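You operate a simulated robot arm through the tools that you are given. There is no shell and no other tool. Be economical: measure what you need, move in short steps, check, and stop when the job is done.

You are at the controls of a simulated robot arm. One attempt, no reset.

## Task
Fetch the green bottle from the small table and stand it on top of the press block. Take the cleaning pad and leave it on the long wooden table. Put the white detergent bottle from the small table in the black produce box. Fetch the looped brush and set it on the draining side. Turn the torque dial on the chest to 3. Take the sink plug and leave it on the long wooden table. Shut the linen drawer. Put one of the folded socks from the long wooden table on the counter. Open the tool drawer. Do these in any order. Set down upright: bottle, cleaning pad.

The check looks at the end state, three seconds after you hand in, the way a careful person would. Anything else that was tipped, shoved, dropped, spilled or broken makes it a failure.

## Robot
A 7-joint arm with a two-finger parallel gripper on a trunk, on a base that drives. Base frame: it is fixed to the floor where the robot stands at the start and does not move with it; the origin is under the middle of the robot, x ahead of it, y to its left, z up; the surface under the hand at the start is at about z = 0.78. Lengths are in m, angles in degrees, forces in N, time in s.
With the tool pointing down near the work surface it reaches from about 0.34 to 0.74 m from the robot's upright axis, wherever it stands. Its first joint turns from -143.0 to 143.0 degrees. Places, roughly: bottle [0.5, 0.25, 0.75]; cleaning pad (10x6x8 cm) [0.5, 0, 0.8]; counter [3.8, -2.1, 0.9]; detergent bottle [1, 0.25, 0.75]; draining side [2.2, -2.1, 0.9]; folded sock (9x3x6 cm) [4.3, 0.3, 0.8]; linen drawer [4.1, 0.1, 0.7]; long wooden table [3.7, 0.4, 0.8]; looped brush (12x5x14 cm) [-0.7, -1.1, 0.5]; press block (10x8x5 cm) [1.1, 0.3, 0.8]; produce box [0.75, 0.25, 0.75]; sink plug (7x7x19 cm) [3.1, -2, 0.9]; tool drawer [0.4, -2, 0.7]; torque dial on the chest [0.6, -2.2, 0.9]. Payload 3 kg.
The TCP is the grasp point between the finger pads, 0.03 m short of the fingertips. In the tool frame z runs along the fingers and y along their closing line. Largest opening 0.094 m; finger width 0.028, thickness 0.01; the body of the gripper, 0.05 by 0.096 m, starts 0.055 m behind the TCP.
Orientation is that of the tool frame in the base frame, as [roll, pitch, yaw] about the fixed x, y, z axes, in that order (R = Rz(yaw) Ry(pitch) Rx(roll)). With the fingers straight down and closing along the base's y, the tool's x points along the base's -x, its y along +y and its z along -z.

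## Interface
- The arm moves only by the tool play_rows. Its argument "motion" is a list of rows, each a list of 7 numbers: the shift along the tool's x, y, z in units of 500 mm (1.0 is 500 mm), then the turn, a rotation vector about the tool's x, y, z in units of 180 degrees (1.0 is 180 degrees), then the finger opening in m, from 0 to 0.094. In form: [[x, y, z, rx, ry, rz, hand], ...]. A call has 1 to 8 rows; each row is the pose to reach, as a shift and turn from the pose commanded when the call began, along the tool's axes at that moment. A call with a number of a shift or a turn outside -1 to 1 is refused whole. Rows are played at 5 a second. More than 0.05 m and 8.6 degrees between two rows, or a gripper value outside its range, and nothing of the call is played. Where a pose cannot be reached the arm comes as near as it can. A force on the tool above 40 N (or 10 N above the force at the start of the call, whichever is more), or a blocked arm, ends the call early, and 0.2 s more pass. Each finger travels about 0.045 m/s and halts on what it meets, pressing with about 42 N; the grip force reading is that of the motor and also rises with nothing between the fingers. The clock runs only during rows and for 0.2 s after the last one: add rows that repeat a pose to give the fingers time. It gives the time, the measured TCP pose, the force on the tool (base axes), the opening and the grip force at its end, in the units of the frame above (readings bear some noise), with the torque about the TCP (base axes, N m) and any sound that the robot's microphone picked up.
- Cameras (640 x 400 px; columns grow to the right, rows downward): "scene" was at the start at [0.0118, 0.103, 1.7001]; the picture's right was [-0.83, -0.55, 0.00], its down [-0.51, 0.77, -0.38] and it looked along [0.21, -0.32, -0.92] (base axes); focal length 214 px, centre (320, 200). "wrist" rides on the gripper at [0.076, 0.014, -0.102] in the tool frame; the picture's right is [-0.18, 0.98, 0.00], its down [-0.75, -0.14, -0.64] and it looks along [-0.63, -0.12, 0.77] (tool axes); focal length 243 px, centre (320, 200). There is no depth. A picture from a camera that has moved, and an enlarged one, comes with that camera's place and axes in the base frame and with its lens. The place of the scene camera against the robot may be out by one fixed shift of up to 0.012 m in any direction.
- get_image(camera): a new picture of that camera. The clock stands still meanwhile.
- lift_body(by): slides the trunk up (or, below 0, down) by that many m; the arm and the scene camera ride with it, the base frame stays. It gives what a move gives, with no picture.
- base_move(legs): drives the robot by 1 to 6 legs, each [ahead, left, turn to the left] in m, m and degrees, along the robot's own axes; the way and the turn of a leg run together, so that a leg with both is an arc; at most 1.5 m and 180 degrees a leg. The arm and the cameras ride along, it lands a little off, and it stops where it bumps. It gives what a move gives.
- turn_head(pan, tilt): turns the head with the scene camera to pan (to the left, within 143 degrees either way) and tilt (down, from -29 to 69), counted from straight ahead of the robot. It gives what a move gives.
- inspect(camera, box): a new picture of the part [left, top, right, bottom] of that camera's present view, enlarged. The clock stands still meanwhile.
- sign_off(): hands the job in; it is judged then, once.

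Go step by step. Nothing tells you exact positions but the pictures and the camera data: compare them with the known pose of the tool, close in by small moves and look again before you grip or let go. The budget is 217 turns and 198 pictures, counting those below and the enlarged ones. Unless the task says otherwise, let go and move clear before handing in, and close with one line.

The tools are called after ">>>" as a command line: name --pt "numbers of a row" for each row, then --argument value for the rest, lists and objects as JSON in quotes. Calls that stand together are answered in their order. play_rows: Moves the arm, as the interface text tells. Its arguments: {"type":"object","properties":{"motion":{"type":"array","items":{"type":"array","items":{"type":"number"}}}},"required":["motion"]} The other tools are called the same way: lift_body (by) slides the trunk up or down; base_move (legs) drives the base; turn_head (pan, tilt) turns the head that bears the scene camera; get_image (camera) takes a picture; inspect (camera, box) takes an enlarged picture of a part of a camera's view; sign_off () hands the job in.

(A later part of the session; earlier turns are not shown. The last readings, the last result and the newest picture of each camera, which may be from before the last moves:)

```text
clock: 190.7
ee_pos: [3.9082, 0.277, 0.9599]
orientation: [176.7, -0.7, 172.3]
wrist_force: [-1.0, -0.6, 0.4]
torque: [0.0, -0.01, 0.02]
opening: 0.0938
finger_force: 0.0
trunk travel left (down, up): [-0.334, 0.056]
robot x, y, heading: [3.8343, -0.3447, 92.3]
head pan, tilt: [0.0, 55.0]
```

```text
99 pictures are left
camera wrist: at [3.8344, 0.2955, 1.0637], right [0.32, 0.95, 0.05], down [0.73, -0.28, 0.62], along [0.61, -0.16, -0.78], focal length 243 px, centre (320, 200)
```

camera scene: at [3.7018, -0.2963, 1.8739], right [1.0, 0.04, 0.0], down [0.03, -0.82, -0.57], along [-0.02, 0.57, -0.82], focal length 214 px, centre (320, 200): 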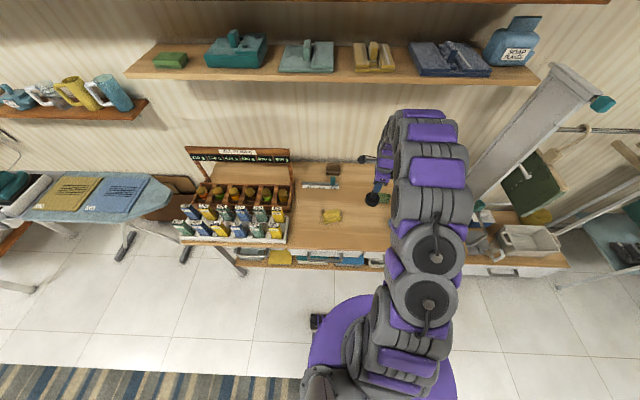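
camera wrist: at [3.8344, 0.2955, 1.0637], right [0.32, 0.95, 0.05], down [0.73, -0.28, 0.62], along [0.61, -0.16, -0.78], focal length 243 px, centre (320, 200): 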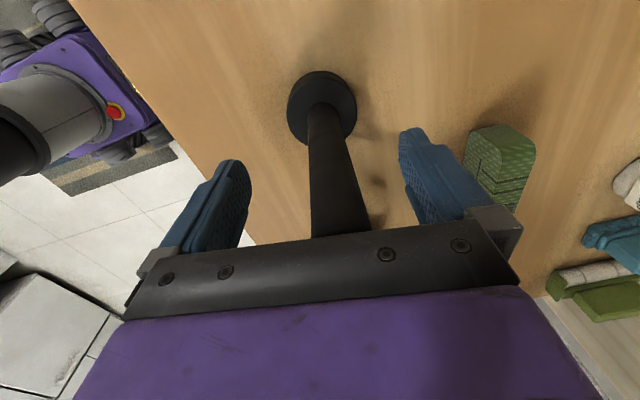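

>>> play_rows --pt "0 0 -0.06 0 0 0 0.094" --pt "0 0 -0.14 0 0 0 0.094" --pt "0 0 -0.23 0 0 0 0.094" --pt "0 0 -0.32 0 0 0 0.094" --pt "0 0 -0.41 0 0 0 0.094" --pt "0 0 -0.5 0 0 0 0.094"

>>> base_move --legs '[[-0.5, 0, 0]]'

>>> turn_head --pan 0 --tilt 45

>>> inspect --camera "scene" --box '[200, 130, 460, 290]'

```text
clock: 192.1
ee_pos: [3.9086, 0.2595, 1.2103]
orientation: [176.8, -0.7, 172.2]
wrist_force: [-0.2, -0.4, 0.8]
torque: [0.01, 0.01, 0.02]
opening: 0.0938
finger_force: 0.1
trunk travel left (down, up): [-0.334, 0.056]
robot x, y, heading: [3.8353, -0.3412, 92.2]
head pan, tilt: [0.0, 55.0]
```

```text
clock: 195.0
ee_pos: [3.9296, -0.2489, 1.2085]
orientation: [176.7, -0.7, 172.2]
wrist_force: [-0.1, -0.6, -1.2]
torque: [0.01, -0.01, 0.01]
opening: 0.0941
finger_force: 0.0
trunk travel left (down, up): [-0.334, 0.056]
robot x, y, heading: [3.8574, -0.8537, 92.2]
head pan, tilt: [0.0, 55.0]
```

```text
clock: 195.8
ee_pos: [3.9301, -0.2503, 1.2089]
orientation: [176.7, -0.5, 172.3]
wrist_force: [0.5, -0.9, 0.8]
torque: [-0.01, -0.02, 0.02]
opening: 0.0941
finger_force: 0.2
trunk travel left (down, up): [-0.334, 0.056]
robot x, y, heading: [3.8539, -0.8556, 92.5]
head pan, tilt: [0.0, 45.0]
```

```text
2.46 times, centred on (330, 210) of scene
camera zoom: at [3.7199, -0.798, 1.8872], right [1.0, 0.04, 0.0], down [0.03, -0.71, -0.7], along [-0.03, 0.7, -0.71], focal length 528 px, centre (295, 175)
```

zoom: 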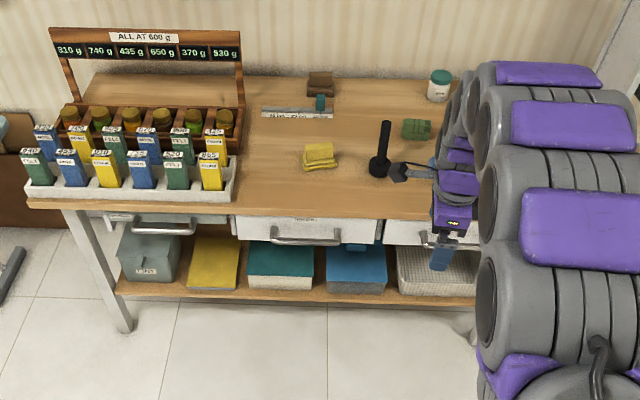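

>>> base_move --legs '[[0, 0, 88]]'

>>> turn_head --pan -95 --tilt 45

>>> get_image --camera "scene"

```text
clock: 199.9
ee_pos: [3.2511, -0.7719, 1.2102]
orientation: [176.7, -0.6, -98.7]
wrist_force: [0.3, 0.6, 0.7]
torque: [-0.03, -0.01, 0.04]
opening: 0.0943
finger_force: 0.0
trunk travel left (down, up): [-0.334, 0.056]
robot x, y, heading: [3.8537, -0.8563, -178.8]
head pan, tilt: [0.0, 45.0]
```

```text
clock: 201.7
ee_pos: [3.2527, -0.7723, 1.2117]
orientation: [176.5, -0.6, -98.8]
wrist_force: [-0.4, 0.1, 0.3]
torque: [-0.01, 0.02, 0.0]
opening: 0.0941
finger_force: 0.0
trunk travel left (down, up): [-0.334, 0.056]
robot x, y, heading: [3.854, -0.8585, -178.8]
head pan, tilt: [-95.0, 45.0]
```

```text
97 pictures are left
camera scene: at [3.8953, -0.9067, 1.8875], right [1.0, -0.06, 0.0], down [-0.04, -0.71, -0.71], along [0.05, 0.71, -0.71], focal length 214 px, centre (320, 200)
```

scene: 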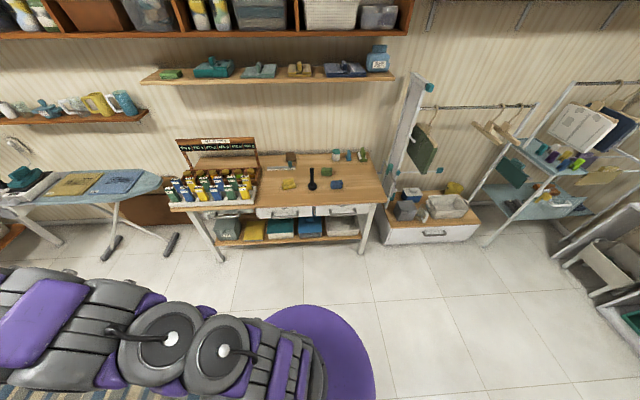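

>>> inspect --camera "scene" --box '[240, 140, 400, 260]'

```text
3.33 times, centred on (320, 200) of scene
camera zoom: at [3.8953, -0.9067, 1.8875], right [1.0, -0.06, 0.0], down [-0.04, -0.71, -0.71], along [0.05, 0.71, -0.71], focal length 715 px, centre (320, 200)
```

zoom: 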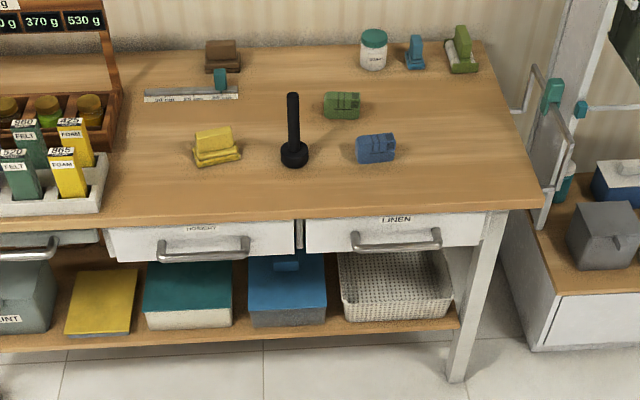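

The linen drawer is flush with its neighbour; pad and plug stand well. I drive to the chest with the tool drawer and torque dial.

>>> base_move --legs '[[1.5, 0, 0], [1.5, 0, 0], [0, 0, 90]]'

>>> turn_head --pan 0 --tilt 40

>>> get_image --camera "scene"

```text
clock: 219.8
ee_pos: [0.7797, -1.579, 1.2117]
orientation: [176.6, -0.6, -8.8]
wrist_force: [0.3, -0.3, 0.7]
torque: [0.0, 0.02, -0.01]
opening: 0.0938
finger_force: 0.1
trunk travel left (down, up): [-0.334, 0.056]
robot x, y, heading: [0.8651, -0.9808, -88.7]
head pan, tilt: [-95.0, 45.0]
```

```text
clock: 221.5
ee_pos: [0.7803, -1.5775, 1.2127]
orientation: [176.5, -0.7, -8.8]
wrist_force: [0.4, -0.2, -0.1]
torque: [0.02, 0.01, -0.01]
opening: 0.0939
finger_force: 0.0
trunk travel left (down, up): [-0.334, 0.056]
robot x, y, heading: [0.8677, -0.9801, -88.9]
head pan, tilt: [0.0, 40.0]
```

```text
95 pictures are left
camera scene: at [1.0127, -1.0275, 1.8945], right [-1.0, -0.02, 0.0], down [-0.01, 0.64, -0.76], along [0.02, -0.76, -0.64], focal length 214 px, centre (320, 200)
```

scene: 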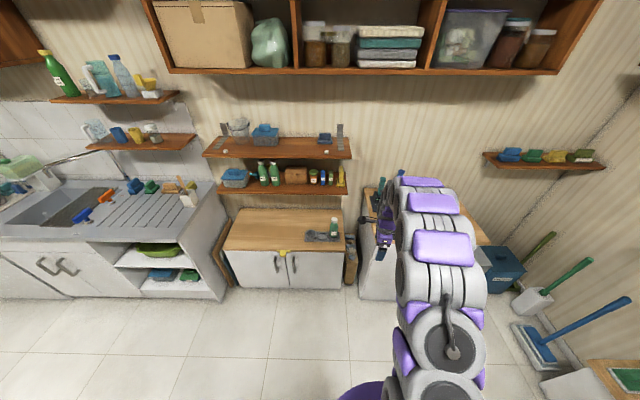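

>>> get_image --camera "wrist"

>>> inspect --camera "scene" --box '[340, 160, 500, 310]'

```text
94 pictures are left
camera wrist: at [0.8535, -1.5964, 1.3163], right [-0.33, -0.94, 0.06], down [-0.72, 0.29, 0.62], along [-0.6, 0.16, -0.78], focal length 243 px, centre (320, 200)
```

wrist: 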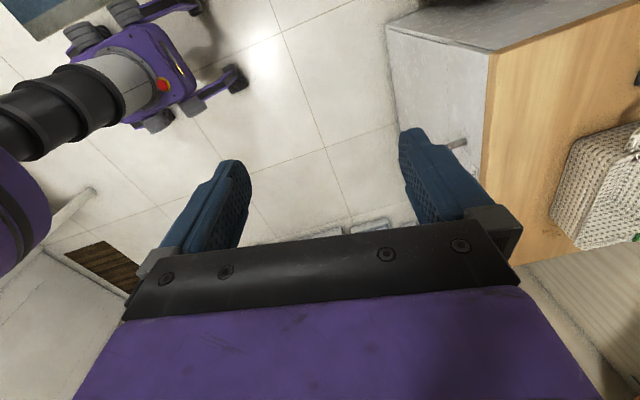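

```text
2.67 times, centred on (420, 235) of scene
camera zoom: at [1.0127, -1.0275, 1.8945], right [-1.0, -0.02, 0.0], down [-0.01, 0.64, -0.76], along [0.02, -0.76, -0.64], focal length 572 px, centre (53, 107)
```

zoom: 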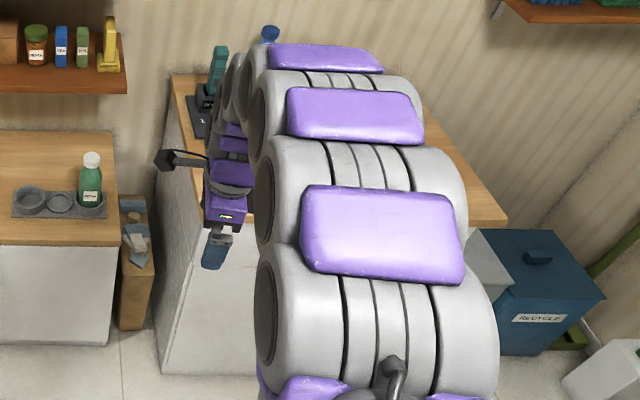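

>>> base_move --legs '[[0, -0.6, 0]]'

>>> get_image --camera "scene"

>>> inspect --camera "scene" --box '[220, 130, 400, 270]'

```text
clock: 224.9
ee_pos: [0.1706, -1.587, 1.2116]
orientation: [176.4, -0.7, -9.5]
wrist_force: [0.0, 0.2, 0.3]
torque: [0.01, -0.01, -0.01]
opening: 0.0941
finger_force: 0.0
trunk travel left (down, up): [-0.334, 0.056]
robot x, y, heading: [0.2628, -0.9906, -89.0]
head pan, tilt: [0.0, 40.0]
```

```text
92 pictures are left
camera scene: at [0.4101, -1.0396, 1.8944], right [-1.0, -0.01, 0.0], down [-0.01, 0.64, -0.76], along [0.01, -0.76, -0.64], focal length 214 px, centre (320, 200)
```

scene: 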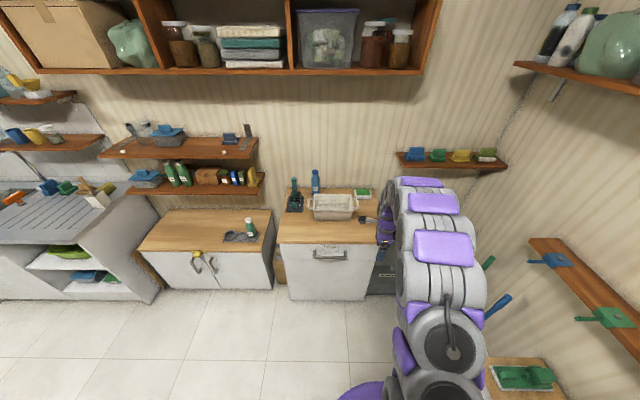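

```text
2.86 times, centred on (310, 200) of scene
camera zoom: at [0.4101, -1.0396, 1.8944], right [-1.0, -0.01, 0.0], down [-0.01, 0.64, -0.76], along [0.01, -0.76, -0.64], focal length 613 px, centre (349, 200)
```

zoom: 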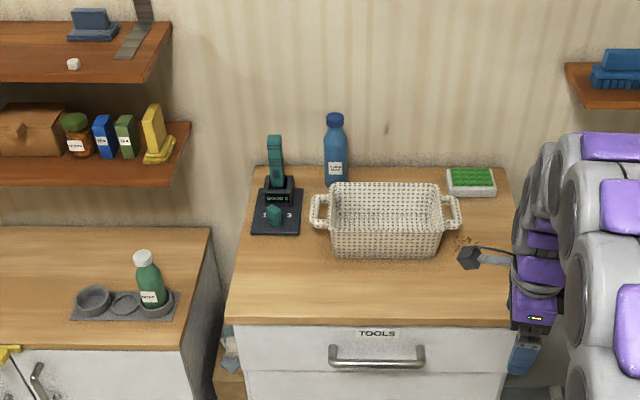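

The tool drawer's handle is near (0.36, −1.80), and the dial stands on the chest top at about (0.60, −2.14). I move the hand in front of the handle for a close look.

>>> base_move --legs '[[0.14, 0.2, 0]]'

>>> get_image --camera "wrist"

>>> turn_head --pan 0 --tilt 55

>>> get_image --camera "scene"

```text
clock: 226.7
ee_pos: [0.3676, -1.7224, 1.2138]
orientation: [176.4, -0.8, -9.4]
wrist_force: [-1.0, 0.4, 0.5]
torque: [-0.02, 0.0, 0.02]
opening: 0.0938
finger_force: 0.1
trunk travel left (down, up): [-0.334, 0.056]
robot x, y, heading: [0.4634, -1.121, -89.4]
head pan, tilt: [0.0, 40.0]
```

```text
90 pictures are left
camera wrist: at [0.4394, -1.7421, 1.3171], right [-0.34, -0.94, 0.06], down [-0.72, 0.3, 0.62], along [-0.6, 0.17, -0.78], focal length 243 px, centre (320, 200)
```

wrist: 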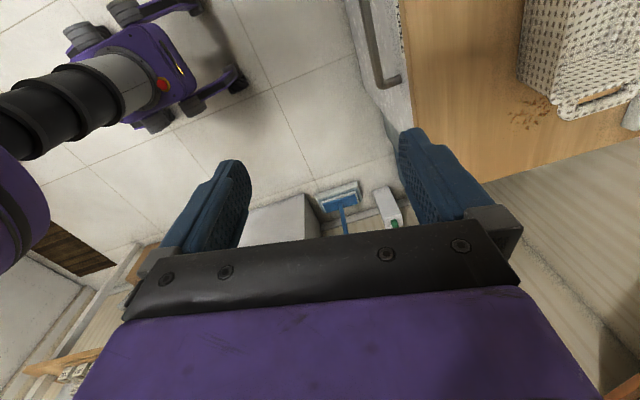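

```text
clock: 227.5
ee_pos: [0.3703, -1.7203, 1.215]
orientation: [176.3, -0.7, -9.4]
wrist_force: [-0.1, -0.1, -0.2]
torque: [-0.04, 0.01, -0.04]
opening: 0.0941
finger_force: 0.1
trunk travel left (down, up): [-0.334, 0.056]
robot x, y, heading: [0.4593, -1.1222, -89.2]
head pan, tilt: [0.0, 55.0]
```

```text
89 pictures are left
camera scene: at [0.6152, -1.1628, 1.8734], right [-1.0, -0.01, 0.0], down [-0.01, 0.82, -0.57], along [0.0, -0.57, -0.82], focal length 214 px, centre (320, 200)
```

scene: 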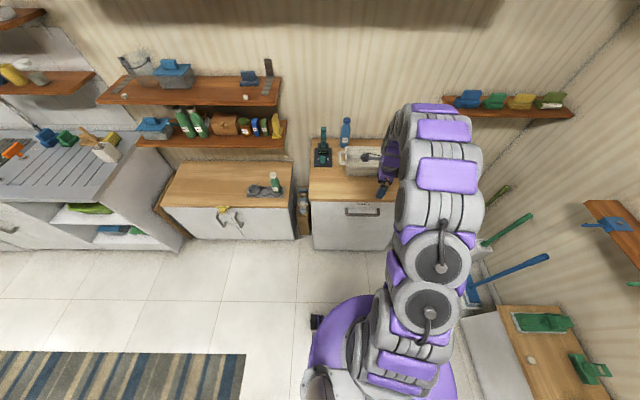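

>>> play_rows --pt "0.09 -0.015 0 0 0 0 0.094" --pt "0.18 -0.03 0 0 0 0 0.094" --pt "0.27 -0.045 0 0 0 0 0.094" --pt "0.3 -0.05 0.08 0 0 0 0.094" --pt "0.3 -0.05 0.17 0 0 0 0.094" --pt "0.3 -0.05 0.26 0 0 0 0.094"

>>> get_image --camera "wrist"

>>> inspect --camera "scene" --box '[300, 110, 420, 260]'

```text
clock: 228.9
ee_pos: [0.5212, -1.7285, 1.0852]
orientation: [176.4, -1.0, -9.5]
wrist_force: [0.0, -0.3, 0.5]
torque: [0.04, 0.0, -0.01]
opening: 0.0942
finger_force: 0.0
trunk travel left (down, up): [-0.334, 0.056]
robot x, y, heading: [0.4626, -1.1236, -89.2]
head pan, tilt: [0.0, 55.0]
```

```text
88 pictures are left
camera wrist: at [0.5921, -1.7477, 1.1904], right [-0.34, -0.94, 0.06], down [-0.72, 0.3, 0.62], along [-0.6, 0.17, -0.78], focal length 243 px, centre (320, 200)
```

wrist: 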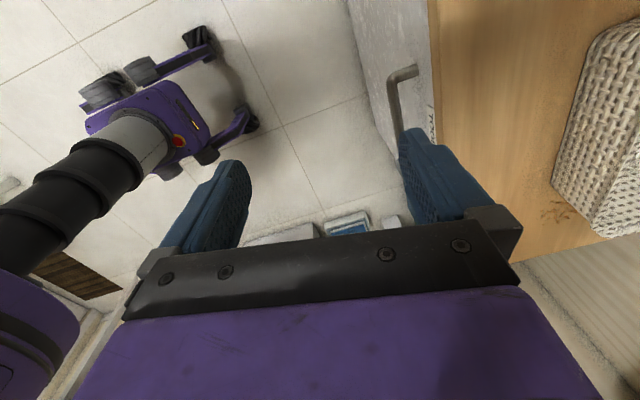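

```text
2.67 times, centred on (360, 185) of scene
camera zoom: at [0.6068, -1.1658, 1.8739], right [-1.0, -0.01, 0.0], down [-0.01, 0.82, -0.57], along [0.01, -0.57, -0.82], focal length 572 px, centre (213, 240)
```

zoom: 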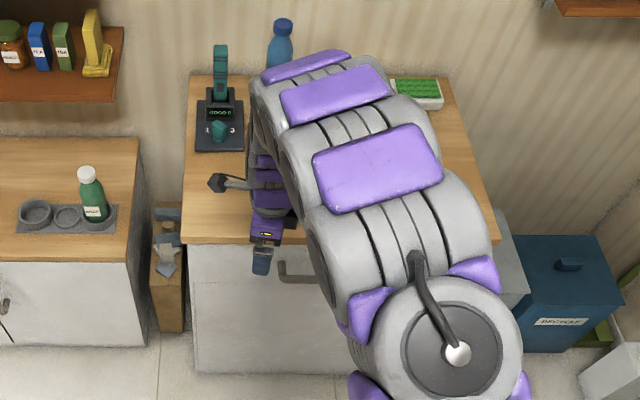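

>>> play_rows --pt "0 -0.04 0.08 0 0 0 0.094" --pt "0 -0.04 0.16 0 0 0 0.094" --pt "0 -0.04 0.24 0 0 0 0.094" --pt "0 -0.04 0.32 0 0 0 0.094"

>>> get_image --camera "wrist"

```text
clock: 229.9
ee_pos: [0.5232, -1.7194, 0.9237]
orientation: [176.2, -1.0, -9.5]
wrist_force: [0.1, -0.8, -0.1]
torque: [0.02, -0.02, 0.0]
opening: 0.0938
finger_force: 0.1
trunk travel left (down, up): [-0.334, 0.056]
robot x, y, heading: [0.4598, -1.1224, -89.3]
head pan, tilt: [0.0, 55.0]
```

```text
86 pictures are left
camera wrist: at [0.5957, -1.7395, 1.0281], right [-0.34, -0.94, 0.06], down [-0.72, 0.31, 0.62], along [-0.6, 0.17, -0.78], focal length 243 px, centre (320, 200)
```

wrist: 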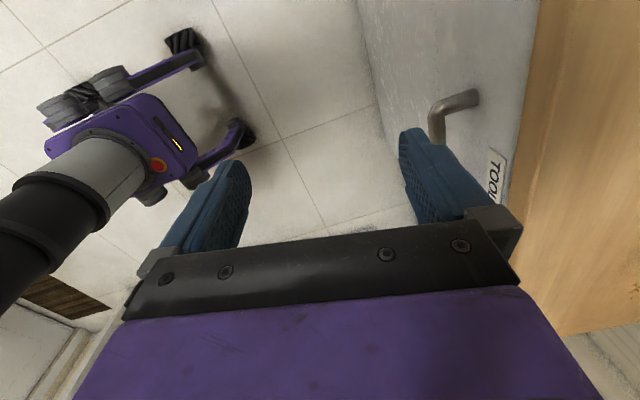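

The handle bar is at about y −1.852, z 0.75, face at −1.895. I straighten the tool and centre on the handle in x, still clear in front.

>>> play_rows --pt "-0.08 0.013 0 0.007 0 -0.018 0.094" --pt "-0.16 0.027 0 0.014 0 -0.036 0.094" --pt "-0.24 0.04 0 0.021 0 -0.053 0.094" --pt "-0.322 0.054 0 0.021 0 -0.053 0.094"

>>> get_image --camera "wrist"

```text
clock: 230.9
ee_pos: [0.3599, -1.7201, 0.9253]
orientation: [179.8, -0.5, 0.1]
wrist_force: [-0.7, 0.2, -0.1]
torque: [-0.04, 0.0, -0.01]
opening: 0.0942
finger_force: 0.1
trunk travel left (down, up): [-0.334, 0.056]
robot x, y, heading: [0.4616, -1.1241, -89.2]
head pan, tilt: [0.0, 55.0]
```

```text
85 pictures are left
camera wrist: at [0.4339, -1.7335, 1.0281], right [-0.18, -0.98, 0.0], down [-0.76, 0.14, 0.63], along [-0.62, 0.11, -0.77], focal length 243 px, centre (320, 200)
```

wrist: 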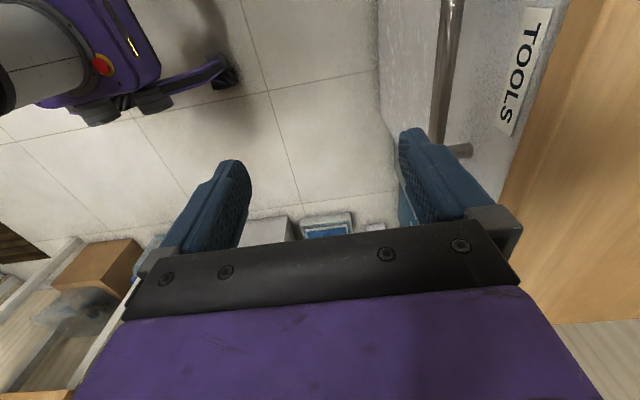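

>>> play_rows --pt "0 0.09 0 0 0 0 0.094" --pt "0 0.19 0 0 0 0 0.094" --pt "0 0.19 0.08 0 0 0 0.094" --pt "0 0.19 0.16 0 0 0 0.094" --pt "0 0.19 0.2 0 0 0 0.094"

>>> get_image --camera "wrist"

```text
clock: 232.1
ee_pos: [0.3591, -1.8191, 0.8718]
orientation: [179.9, -0.8, 0.1]
wrist_force: [0.0, 0.6, -0.8]
torque: [0.01, 0.0, -0.02]
opening: 0.0938
finger_force: 0.1
out of reach, approached as far as the arm can: row 4, 5
trunk travel left (down, up): [-0.334, 0.056]
robot x, y, heading: [0.4625, -1.1235, -89.0]
head pan, tilt: [0.0, 55.0]
```

```text
84 pictures are left
camera wrist: at [0.4343, -1.8324, 0.9746], right [-0.18, -0.98, 0.0], down [-0.76, 0.14, 0.63], along [-0.62, 0.12, -0.77], focal length 243 px, centre (320, 200)
```

wrist: 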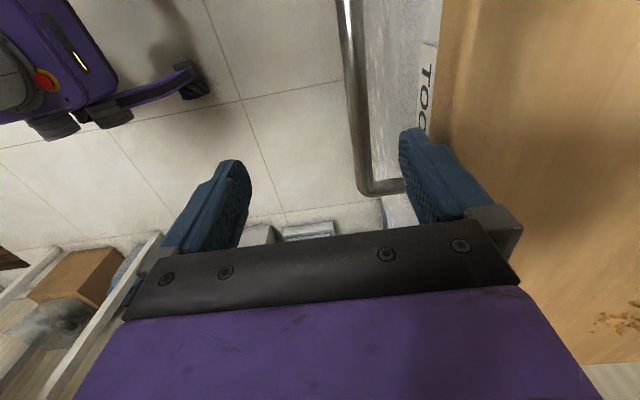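

>>> play_rows --pt "0 -0.01 0 0 0 0 0.094"

>>> lift_body --by -0.07

>>> get_image --camera "wrist"

```text
clock: 232.5
ee_pos: [0.3611, -1.812, 0.8699]
orientation: [-180.0, -0.6, 0.1]
wrist_force: [-0.4, -0.7, 0.2]
torque: [0.01, 0.04, -0.04]
opening: 0.0941
finger_force: 0.0
trunk travel left (down, up): [-0.334, 0.056]
robot x, y, heading: [0.4584, -1.124, -89.1]
head pan, tilt: [0.0, 55.0]
```

```text
clock: 233.6
ee_pos: [0.3603, -1.8117, 0.8007]
orientation: [179.9, -0.6, 0.2]
wrist_force: [0.0, 0.4, 0.4]
torque: [0.03, -0.02, 0.01]
opening: 0.0941
finger_force: 0.0
trunk travel left (down, up): [-0.264, 0.126]
robot x, y, heading: [0.4631, -1.1276, -89.2]
head pan, tilt: [0.0, 55.0]
```

```text
83 pictures are left
camera wrist: at [0.4347, -1.8265, 0.9048], right [-0.18, -0.98, 0.0], down [-0.76, 0.14, 0.63], along [-0.62, 0.12, -0.77], focal length 243 px, centre (320, 200)
```

wrist: 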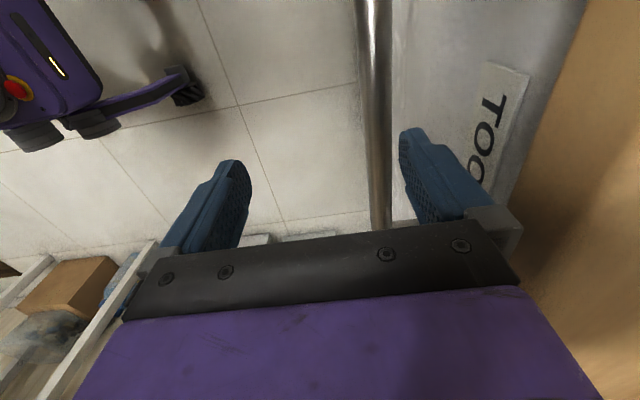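

>>> play_rows --pt "0 0.012 0 0 0 0 0.094" --pt "0 0.012 0.02 0 0 0 0.094" --pt "0 0.012 0.04 0 0 0 0.094" --pt "0 0.012 0.06 0 0 0 0.094" --pt "0 0.012 0.076 0 0 0 0.094"

>>> get_image --camera "wrist"

```text
clock: 234.8
ee_pos: [0.3605, -1.8192, 0.8024]
orientation: [179.8, -0.6, 0.1]
wrist_force: [0.6, 0.1, -0.1]
torque: [-0.02, 0.01, -0.02]
opening: 0.0939
finger_force: 0.0
out of reach, approached as far as the arm can: row 2, 3, 4, 5
trunk travel left (down, up): [-0.264, 0.126]
robot x, y, heading: [0.4617, -1.1222, -89.3]
head pan, tilt: [0.0, 55.0]
```

```text
82 pictures are left
camera wrist: at [0.4348, -1.8324, 0.9054], right [-0.18, -0.98, 0.0], down [-0.76, 0.14, 0.63], along [-0.62, 0.11, -0.77], focal length 243 px, centre (320, 200)
```

wrist: 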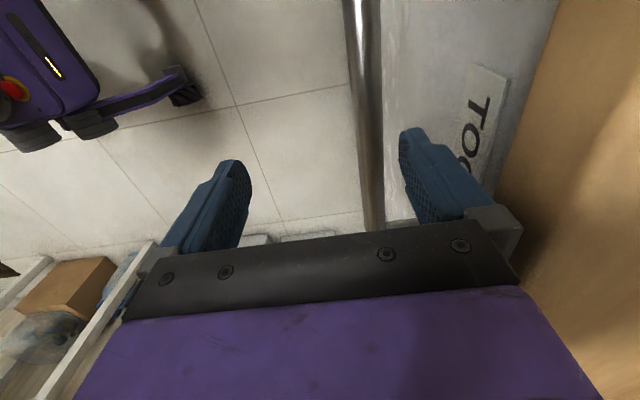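

>>> lift_body --by -0.04

>>> get_image --camera "wrist"

```text
clock: 235.6
ee_pos: [0.361, -1.8188, 0.763]
orientation: [179.8, -0.5, 0.0]
wrist_force: [-0.7, -0.2, 0.6]
torque: [0.01, -0.02, 0.0]
opening: 0.094
finger_force: 0.1
trunk travel left (down, up): [-0.224, 0.166]
robot x, y, heading: [0.4618, -1.1206, -89.3]
head pan, tilt: [0.0, 55.0]
```

```text
81 pictures are left
camera wrist: at [0.4347, -1.8323, 0.8657], right [-0.18, -0.98, 0.0], down [-0.76, 0.14, 0.63], along [-0.62, 0.11, -0.77], focal length 243 px, centre (320, 200)
```

wrist: 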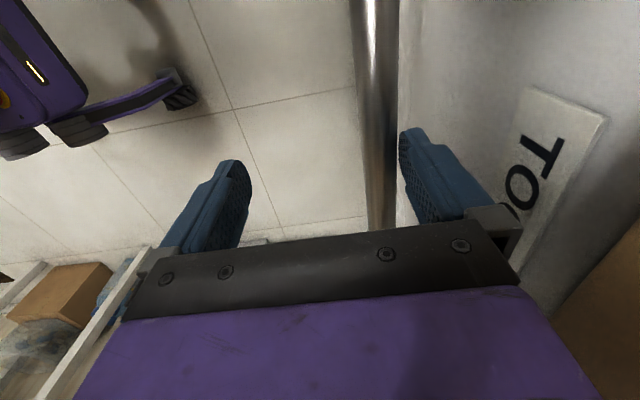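

The inner finger is behind the bar. I pull by backing the base.

>>> base_move --legs '[[-0.14, 0, 0]]'

>>> get_image --camera "wrist"

>>> get_image --camera "scene"

```text
clock: 236.9
ee_pos: [0.3582, -1.6762, 0.7627]
orientation: [179.7, -0.6, 0.0]
wrist_force: [0.4, 0.9, 0.3]
torque: [0.02, -0.01, -0.03]
opening: 0.0939
finger_force: 0.0
trunk travel left (down, up): [-0.224, 0.166]
robot x, y, heading: [0.4613, -0.981, -89.5]
head pan, tilt: [0.0, 55.0]
```

```text
80 pictures are left
camera wrist: at [0.4318, -1.6889, 0.8669], right [-0.18, -0.98, 0.0], down [-0.76, 0.14, 0.63], along [-0.62, 0.11, -0.77], focal length 243 px, centre (320, 200)
```

wrist: 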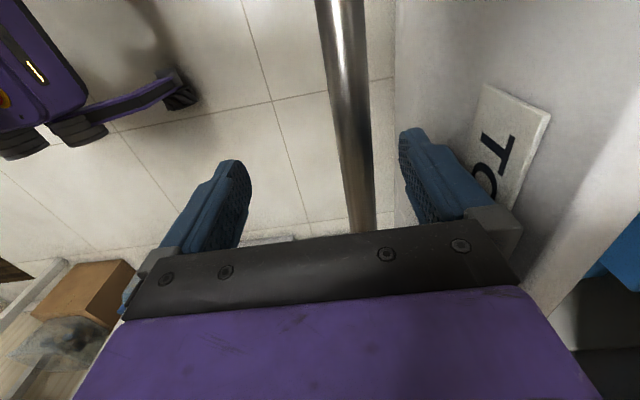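

```text
79 pictures are left
camera scene: at [0.6067, -1.0197, 1.7639], right [-1.0, -0.01, 0.0], down [-0.01, 0.82, -0.57], along [0.01, -0.57, -0.82], focal length 214 px, centre (320, 200)
```

scene: 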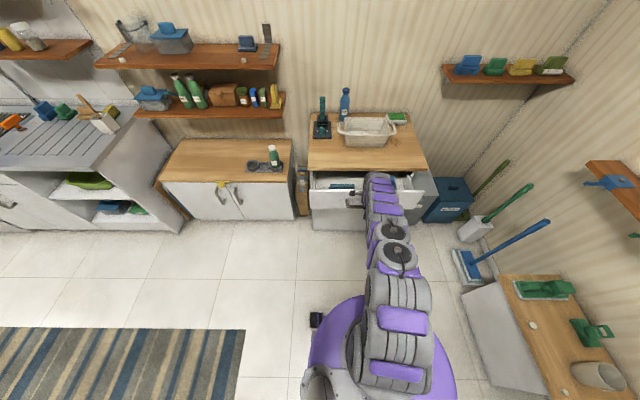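

>>> base_move --legs '[[-0.08, 0, 0]]'

>>> get_image --camera "wrist"

>>> inspect --camera "scene" --box '[280, 80, 460, 240]'

```text
clock: 238.0
ee_pos: [0.3575, -1.5921, 0.7653]
orientation: [179.6, -0.7, 0.1]
wrist_force: [-0.3, 0.3, 0.0]
torque: [0.0, -0.01, -0.01]
opening: 0.094
finger_force: 0.0
trunk travel left (down, up): [-0.224, 0.166]
robot x, y, heading: [0.46, -0.8997, -89.2]
head pan, tilt: [0.0, 55.0]
```

```text
78 pictures are left
camera wrist: at [0.4317, -1.6056, 0.8686], right [-0.18, -0.98, 0.0], down [-0.76, 0.14, 0.63], along [-0.62, 0.11, -0.77], focal length 243 px, centre (320, 200)
```

wrist: 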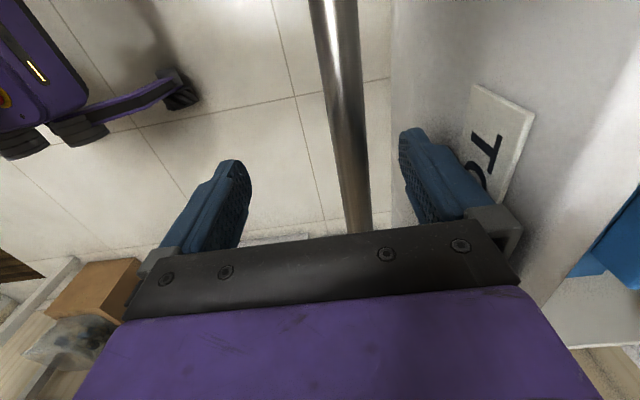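

```text
2.50 times, centred on (370, 160) of scene
camera zoom: at [0.6065, -0.9384, 1.7638], right [-1.0, -0.01, 0.0], down [-0.01, 0.82, -0.57], along [0.01, -0.57, -0.82], focal length 536 px, centre (195, 300)
```

zoom: 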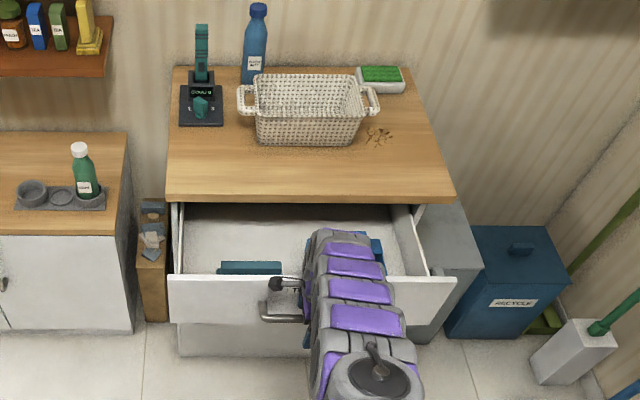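

The drawer is open about 0.23 m. I lift the hand straight out and then look at the dial.

>>> lift_body --by 0.16

>>> get_image --camera "wrist"

```text
clock: 239.8
ee_pos: [0.357, -1.5912, 0.9267]
orientation: [179.6, -0.6, 0.0]
wrist_force: [-1.1, 0.0, -0.6]
torque: [0.0, -0.01, -0.01]
opening: 0.0941
finger_force: 0.0
trunk travel left (down, up): [-0.384, 0.006]
robot x, y, heading: [0.4584, -0.9022, -89.3]
head pan, tilt: [0.0, 55.0]
```

```text
76 pictures are left
camera wrist: at [0.4314, -1.6046, 1.0291], right [-0.18, -0.98, 0.01], down [-0.76, 0.15, 0.63], along [-0.62, 0.11, -0.77], focal length 243 px, centre (320, 200)
```

wrist: 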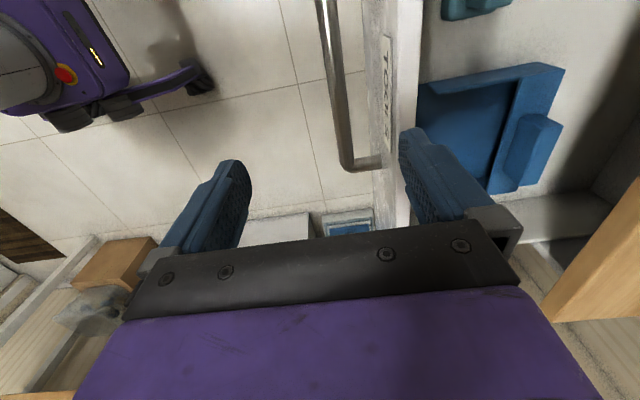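

>>> play_rows --pt "0 0 -0.08 0 0 0 0.06" --pt "0 -0.04 -0.17 0 0 0 0.03" --pt "0 -0.1 -0.26 0 0 0 0.0" --pt "0 -0.18 -0.34 0 0 0 0.0" --pt "0 -0.26 -0.42 0 0 0 0.0" --pt "0 -0.34 -0.48 0 0 0 0.0"

```text
refused: row 3 steps farther than a row can; nothing moved
```

>>> play_rows --pt "0 0 -0.08 0 0 0 0.06" --pt "0 -0.03 -0.16 0 0 0 0.03" --pt "0 -0.06 -0.24 0 0 0 0.0" --pt "0 -0.11 -0.32 0 0 0 0.0" --pt "0 -0.18 -0.38 0 0 0 0.0" --pt "0 -0.25 -0.44 0 0 0 0.0" --pt "0 -0.32 -0.5 0 0 0 0.0"

>>> base_move --legs '[[0, 0.4, 0], [-0.1, 0, 0]]'

>>> get_image --camera "scene"

```text
clock: 241.4
ee_pos: [0.3536, -1.4278, 1.1764]
orientation: [179.5, -0.6, 0.1]
wrist_force: [-0.5, -0.2, 0.0]
torque: [-0.03, 0.0, 0.02]
opening: 0.0
finger_force: 33.3
trunk travel left (down, up): [-0.384, 0.006]
robot x, y, heading: [0.462, -0.8976, -89.2]
head pan, tilt: [0.0, 55.0]
```

```text
clock: 244.7
ee_pos: [0.7436, -1.327, 1.1747]
orientation: [179.5, -1.0, -0.3]
wrist_force: [-0.4, 0.3, 0.2]
torque: [-0.06, -0.04, 0.03]
opening: 0.0
finger_force: 32.7
trunk travel left (down, up): [-0.384, 0.006]
robot x, y, heading: [0.8584, -0.8008, -89.6]
head pan, tilt: [0.0, 55.0]
```

```text
75 pictures are left
camera scene: at [0.9953, -0.8378, 1.9246], right [-1.0, -0.01, -0.01], down [0.0, 0.82, -0.57], along [0.01, -0.57, -0.82], focal length 214 px, centre (320, 200)
```

scene: 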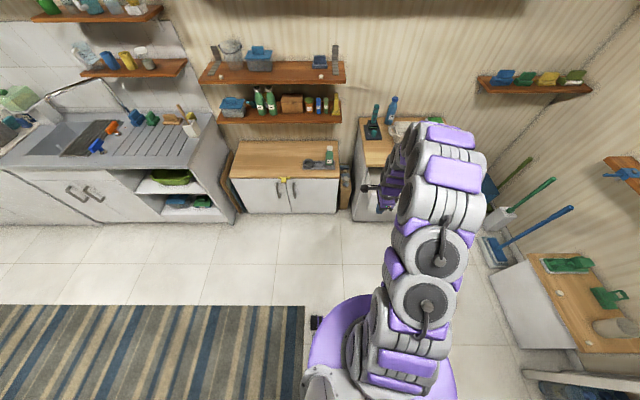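

>>> base_move --legs '[[0.58, 0, 0]]'

>>> turn_head --pan -20 --tilt 50

>>> get_image --camera "scene"

>>> get_image --camera "wrist"

```text
clock: 247.9
ee_pos: [0.76, -1.8973, 1.1762]
orientation: [179.5, -0.5, -0.1]
wrist_force: [-0.4, -0.1, -0.4]
torque: [0.01, 0.02, -0.02]
opening: 0.0
finger_force: 33.5
trunk travel left (down, up): [-0.384, 0.006]
robot x, y, heading: [0.8656, -1.3685, -89.3]
head pan, tilt: [0.0, 55.0]
```

```text
clock: 248.8
ee_pos: [0.7571, -1.8944, 1.177]
orientation: [179.3, -0.5, -0.1]
wrist_force: [0.2, 0.5, 0.6]
torque: [-0.01, 0.0, 0.01]
opening: 0.0
finger_force: 32.9
trunk travel left (down, up): [-0.384, 0.006]
robot x, y, heading: [0.8583, -1.366, -89.4]
head pan, tilt: [-20.0, 50.0]
```

```text
74 pictures are left
camera scene: at [0.9847, -1.4082, 1.9303], right [-0.94, 0.33, 0.0], down [0.25, 0.72, -0.64], along [-0.21, -0.6, -0.77], focal length 214 px, centre (320, 200)
```

scene: 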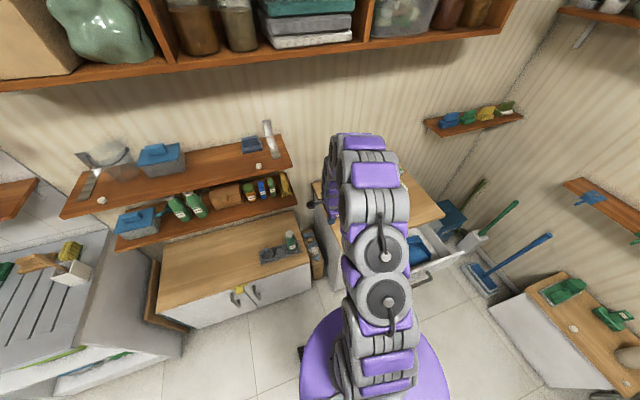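

```text
73 pictures are left
camera wrist: at [0.8328, -1.9077, 1.2802], right [-0.19, -0.98, 0.01], down [-0.76, 0.15, 0.63], along [-0.62, 0.11, -0.77], focal length 243 px, centre (320, 200)
```

wrist: 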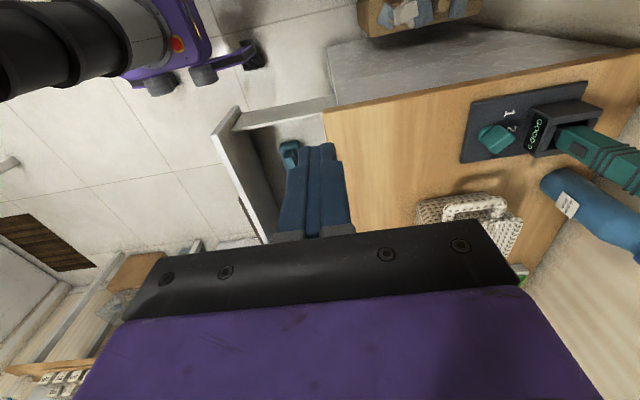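

>>> inspect --camera "wrist" --box '[440, 70, 600, 190]'

```text
3.33 times, centred on (520, 130) of wrist
camera zoom: at [0.8328, -1.9077, 1.2802], right [-0.19, -0.98, 0.01], down [-0.76, 0.15, 0.63], along [-0.62, 0.11, -0.77], focal length 809 px, centre (-347, 433)
```

zoom: 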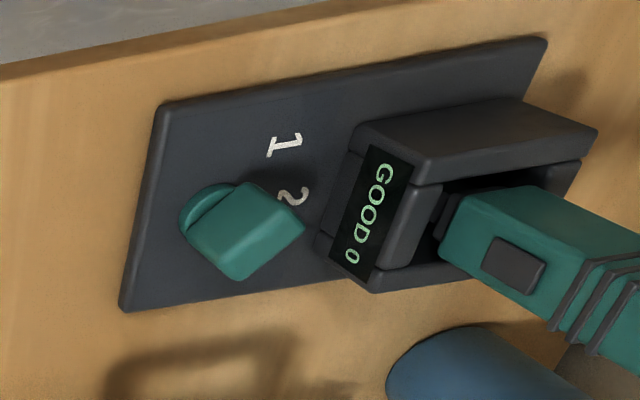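

The knob is close to (0.592, −2.18); labels 1, 2, 3 run left to right behind it. I move closer and look from above to read which way it points.

>>> base_move --legs '[[0.16, 0, 0]]'

>>> play_rows --pt "-0.08 0 0 0 0 0 0" --pt "-0.16 0 0 0 0 0 0" --pt "-0.24 0.04 0 0 0 0 0" --pt "-0.32 0.08 0 0 0 0 0" --pt "-0.4 0.12 0 0 0 0 0" --pt "-0.44 0.16 0 0 0 0 0"

>>> get_image --camera "wrist"

```text
clock: 250.2
ee_pos: [0.7573, -2.0554, 1.1765]
orientation: [179.4, -0.7, -0.1]
wrist_force: [-0.5, -0.6, -0.6]
torque: [0.05, 0.0, -0.01]
opening: 0.0
finger_force: 32.8
trunk travel left (down, up): [-0.384, 0.006]
robot x, y, heading: [0.8655, -1.5259, -89.5]
head pan, tilt: [-20.0, 50.0]
```

```text
clock: 251.6
ee_pos: [0.5369, -2.1357, 1.1757]
orientation: [179.4, -0.5, -0.1]
wrist_force: [0.8, -0.2, 0.1]
torque: [-0.04, -0.01, 0.0]
opening: 0.0
finger_force: 32.3
trunk travel left (down, up): [-0.384, 0.006]
robot x, y, heading: [0.8657, -1.5298, -89.5]
head pan, tilt: [-20.0, 50.0]
```

```text
71 pictures are left
camera wrist: at [0.6122, -2.1478, 1.2791], right [-0.19, -0.98, 0.01], down [-0.76, 0.15, 0.63], along [-0.62, 0.11, -0.77], focal length 243 px, centre (320, 200)
```

wrist: 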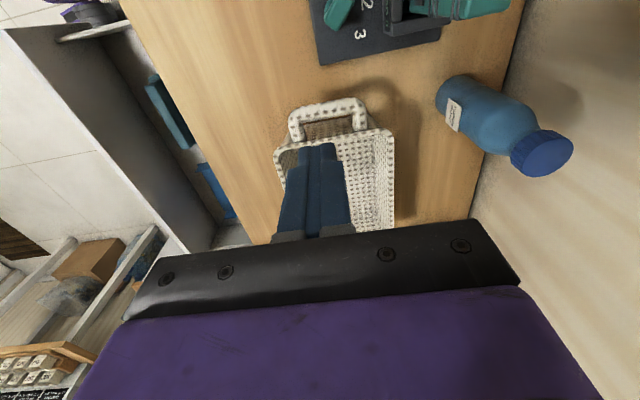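

>>> play_rows --pt "0.08 0 0 0 0 0 0" --pt "0.14 0 0 0 0 0 0"

>>> inspect --camera "wrist" --box '[300, 0, 440, 110]'

```text
clock: 252.2
ee_pos: [0.6097, -2.1312, 1.1776]
orientation: [179.3, -0.6, -0.2]
wrist_force: [-0.2, -0.1, 0.1]
torque: [0.03, 0.0, 0.02]
opening: 0.0
finger_force: 33.0
trunk travel left (down, up): [-0.384, 0.006]
robot x, y, heading: [0.8677, -1.5295, -89.6]
head pan, tilt: [-20.0, 50.0]
```

```text
3.64 times, centred on (370, 55) of wrist
camera zoom: at [0.6846, -2.1448, 1.281], right [-0.19, -0.98, 0.01], down [-0.76, 0.15, 0.63], along [-0.62, 0.11, -0.77], focal length 882 px, centre (138, 727)
```

zoom: 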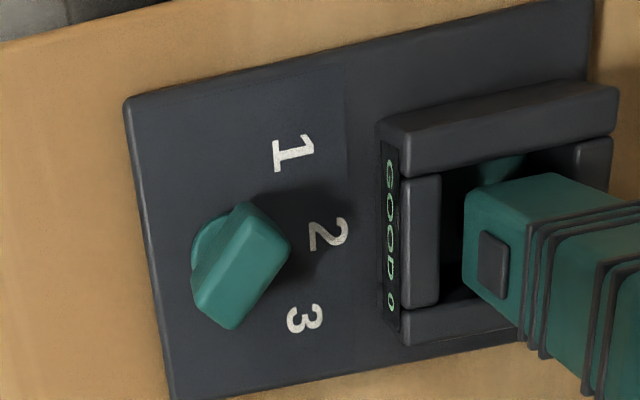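

The knob points at 1; its axis is near (0.5945, −2.168). I need to turn it about 88° clockwise (seen from above) to 3. I turn the wrist so the camera stays on the free side.

>>> play_rows --pt "0 0 0 0 0 -0.046 0" --pt "0 0 0 0 0 -0.092 0" --pt "0 0 0 0 0 -0.138 0" --pt "0 0 0 0 0 -0.184 0" --pt "0 0 0 0 0 -0.23 0" --pt "0 0 0 0 0 -0.276 0" --pt "0 0 0 0 0 -0.322 0" --pt "0 0 0 0 0 -0.368 0"

>>> play_rows --pt "0 0 0 0 0 -0.046 0" --pt "0 0 0 0 0 -0.092 0" --pt "0 0 0 0 0 -0.138 0" --pt "0 0 0 0 0 -0.184 0" --pt "0 0 0 0 0 -0.23 0" --pt "0 0 0 0 0 -0.276 0" --pt "0 0 0 0 0 -0.322 0" --pt "0 0 0 0 0 -0.368 0.0"

>>> get_image --camera "wrist"

```text
clock: 254.0
ee_pos: [0.6068, -2.1324, 1.1755]
orientation: [179.1, 0.2, 66.3]
wrist_force: [-1.0, -0.7, 0.3]
torque: [-0.02, -0.03, -0.03]
opening: 0.0
finger_force: 33.0
trunk travel left (down, up): [-0.384, 0.006]
robot x, y, heading: [0.8622, -1.5284, -89.6]
head pan, tilt: [-20.0, 50.0]
```

```text
clock: 255.8
ee_pos: [0.6058, -2.1323, 1.1743]
orientation: [180.0, 1.0, 132.5]
wrist_force: [-0.1, -0.5, 0.3]
torque: [0.01, 0.02, -0.03]
opening: 0.0002
finger_force: 32.4
trunk travel left (down, up): [-0.384, 0.006]
robot x, y, heading: [0.8661, -1.5294, -89.5]
head pan, tilt: [-20.0, 50.0]
```

```text
69 pictures are left
camera wrist: at [0.5641, -2.0655, 1.2767], right [0.85, 0.53, 0.0], down [0.4, -0.64, 0.65], along [0.35, -0.55, -0.76], focal length 243 px, centre (320, 200)
```

wrist: 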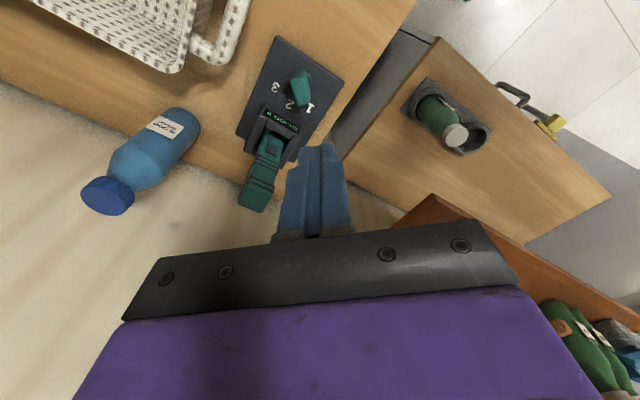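

>>> inspect --camera "wrist" --box '[230, 40, 370, 150]'

```text
3.64 times, centred on (300, 95) of wrist
camera zoom: at [0.5641, -2.0655, 1.2767], right [0.85, 0.53, 0.0], down [0.4, -0.64, 0.65], along [0.35, -0.55, -0.76], focal length 882 px, centre (393, 582)
```

zoom: 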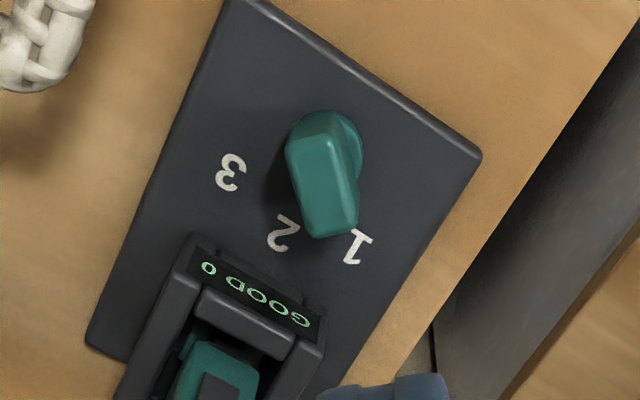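

>>> play_rows --pt "-0.045 -0.066 0 0 0 -0.025 0.03" --pt "-0.045 -0.066 0.09 0 0 -0.025 0.06" --pt "-0.045 -0.066 0.18 0 0 -0.025 0.065" --pt "-0.045 -0.066 0.27 0 0 -0.025 0.065" --pt "-0.045 -0.066 0.34 0 0 -0.025 0.065"

>>> get_image --camera "wrist"

```text
clock: 257.0
ee_pos: [0.599, -2.1752, 1.0057]
orientation: [-179.9, 1.0, 137.0]
wrist_force: [-0.3, 0.8, 0.3]
torque: [0.01, 0.0, 0.01]
opening: 0.0648
finger_force: 0.0
trunk travel left (down, up): [-0.384, 0.006]
robot x, y, heading: [0.8667, -1.5288, -89.2]
head pan, tilt: [-20.0, 50.0]
```

```text
67 pictures are left
camera wrist: at [0.5518, -2.1112, 1.1073], right [0.81, 0.59, 0.0], down [0.45, -0.61, 0.65], along [0.39, -0.53, -0.76], focal length 243 px, centre (320, 200)
```

wrist: 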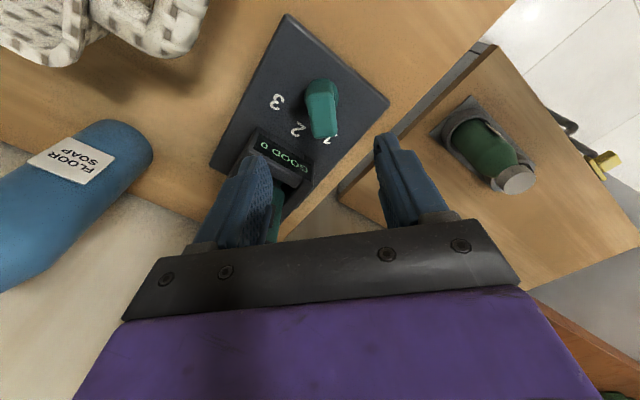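

>>> play_rows --pt "0 0 0.05 0 0 0 0.056" --pt "0 0 0.1 0 0 0 0.056" --pt "0 0 0.15 0 0 0 0.056"

>>> get_image --camera "wrist"

>>> get_image --camera "scene"

```text
clock: 257.8
ee_pos: [0.6015, -2.1761, 0.9315]
orientation: [180.0, 1.0, 136.9]
wrist_force: [0.0, -0.2, 0.6]
torque: [-0.01, -0.02, -0.02]
opening: 0.0561
finger_force: 0.0
trunk travel left (down, up): [-0.384, 0.006]
robot x, y, heading: [0.8666, -1.5266, -89.6]
head pan, tilt: [-20.0, 50.0]
```

```text
66 pictures are left
camera wrist: at [0.5537, -2.1114, 1.0329], right [0.81, 0.59, 0.0], down [0.45, -0.61, 0.65], along [0.39, -0.53, -0.76], focal length 243 px, centre (320, 200)
```

wrist: 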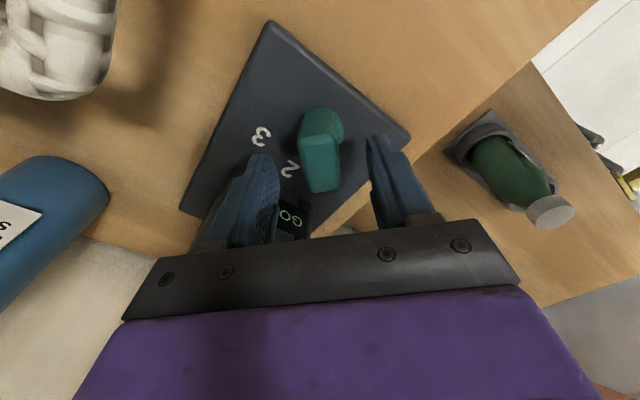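

```text
65 pictures are left
camera scene: at [0.9825, -1.5702, 1.9304], right [-0.94, 0.33, 0.0], down [0.26, 0.72, -0.64], along [-0.21, -0.6, -0.77], focal length 214 px, centre (320, 200)
```

scene: 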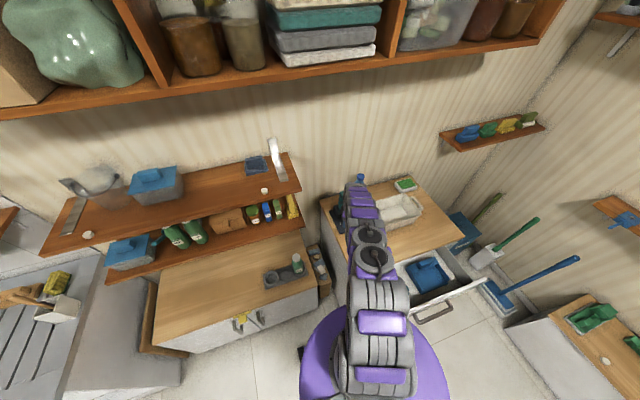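

>>> play_rows --pt "0 0 0.02 0 0 0 0.056" --pt "0 0 0.04 0 0 0 0.056" --pt "0 0 0.054 0 0 0 0.056"

>>> get_image --camera "wrist"

```text
clock: 258.6
ee_pos: [0.6006, -2.1762, 0.9183]
orientation: [180.0, 0.9, 136.9]
wrist_force: [0.4, 0.3, -0.2]
torque: [-0.02, -0.01, 0.0]
opening: 0.056
finger_force: 0.1
out of reach, approached as far as the arm can: row 2, 3
trunk travel left (down, up): [-0.384, 0.006]
robot x, y, heading: [0.8621, -1.5298, -89.7]
head pan, tilt: [-20.0, 50.0]
```

```text
64 pictures are left
camera wrist: at [0.5532, -2.1123, 1.0199], right [0.81, 0.59, 0.0], down [0.45, -0.61, 0.65], along [0.39, -0.53, -0.76], focal length 243 px, centre (320, 200)
```

wrist: 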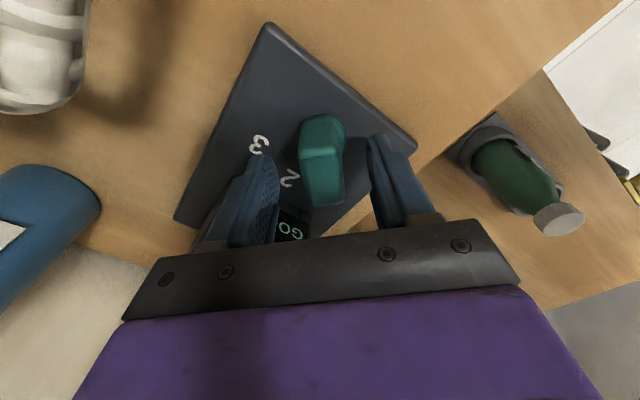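

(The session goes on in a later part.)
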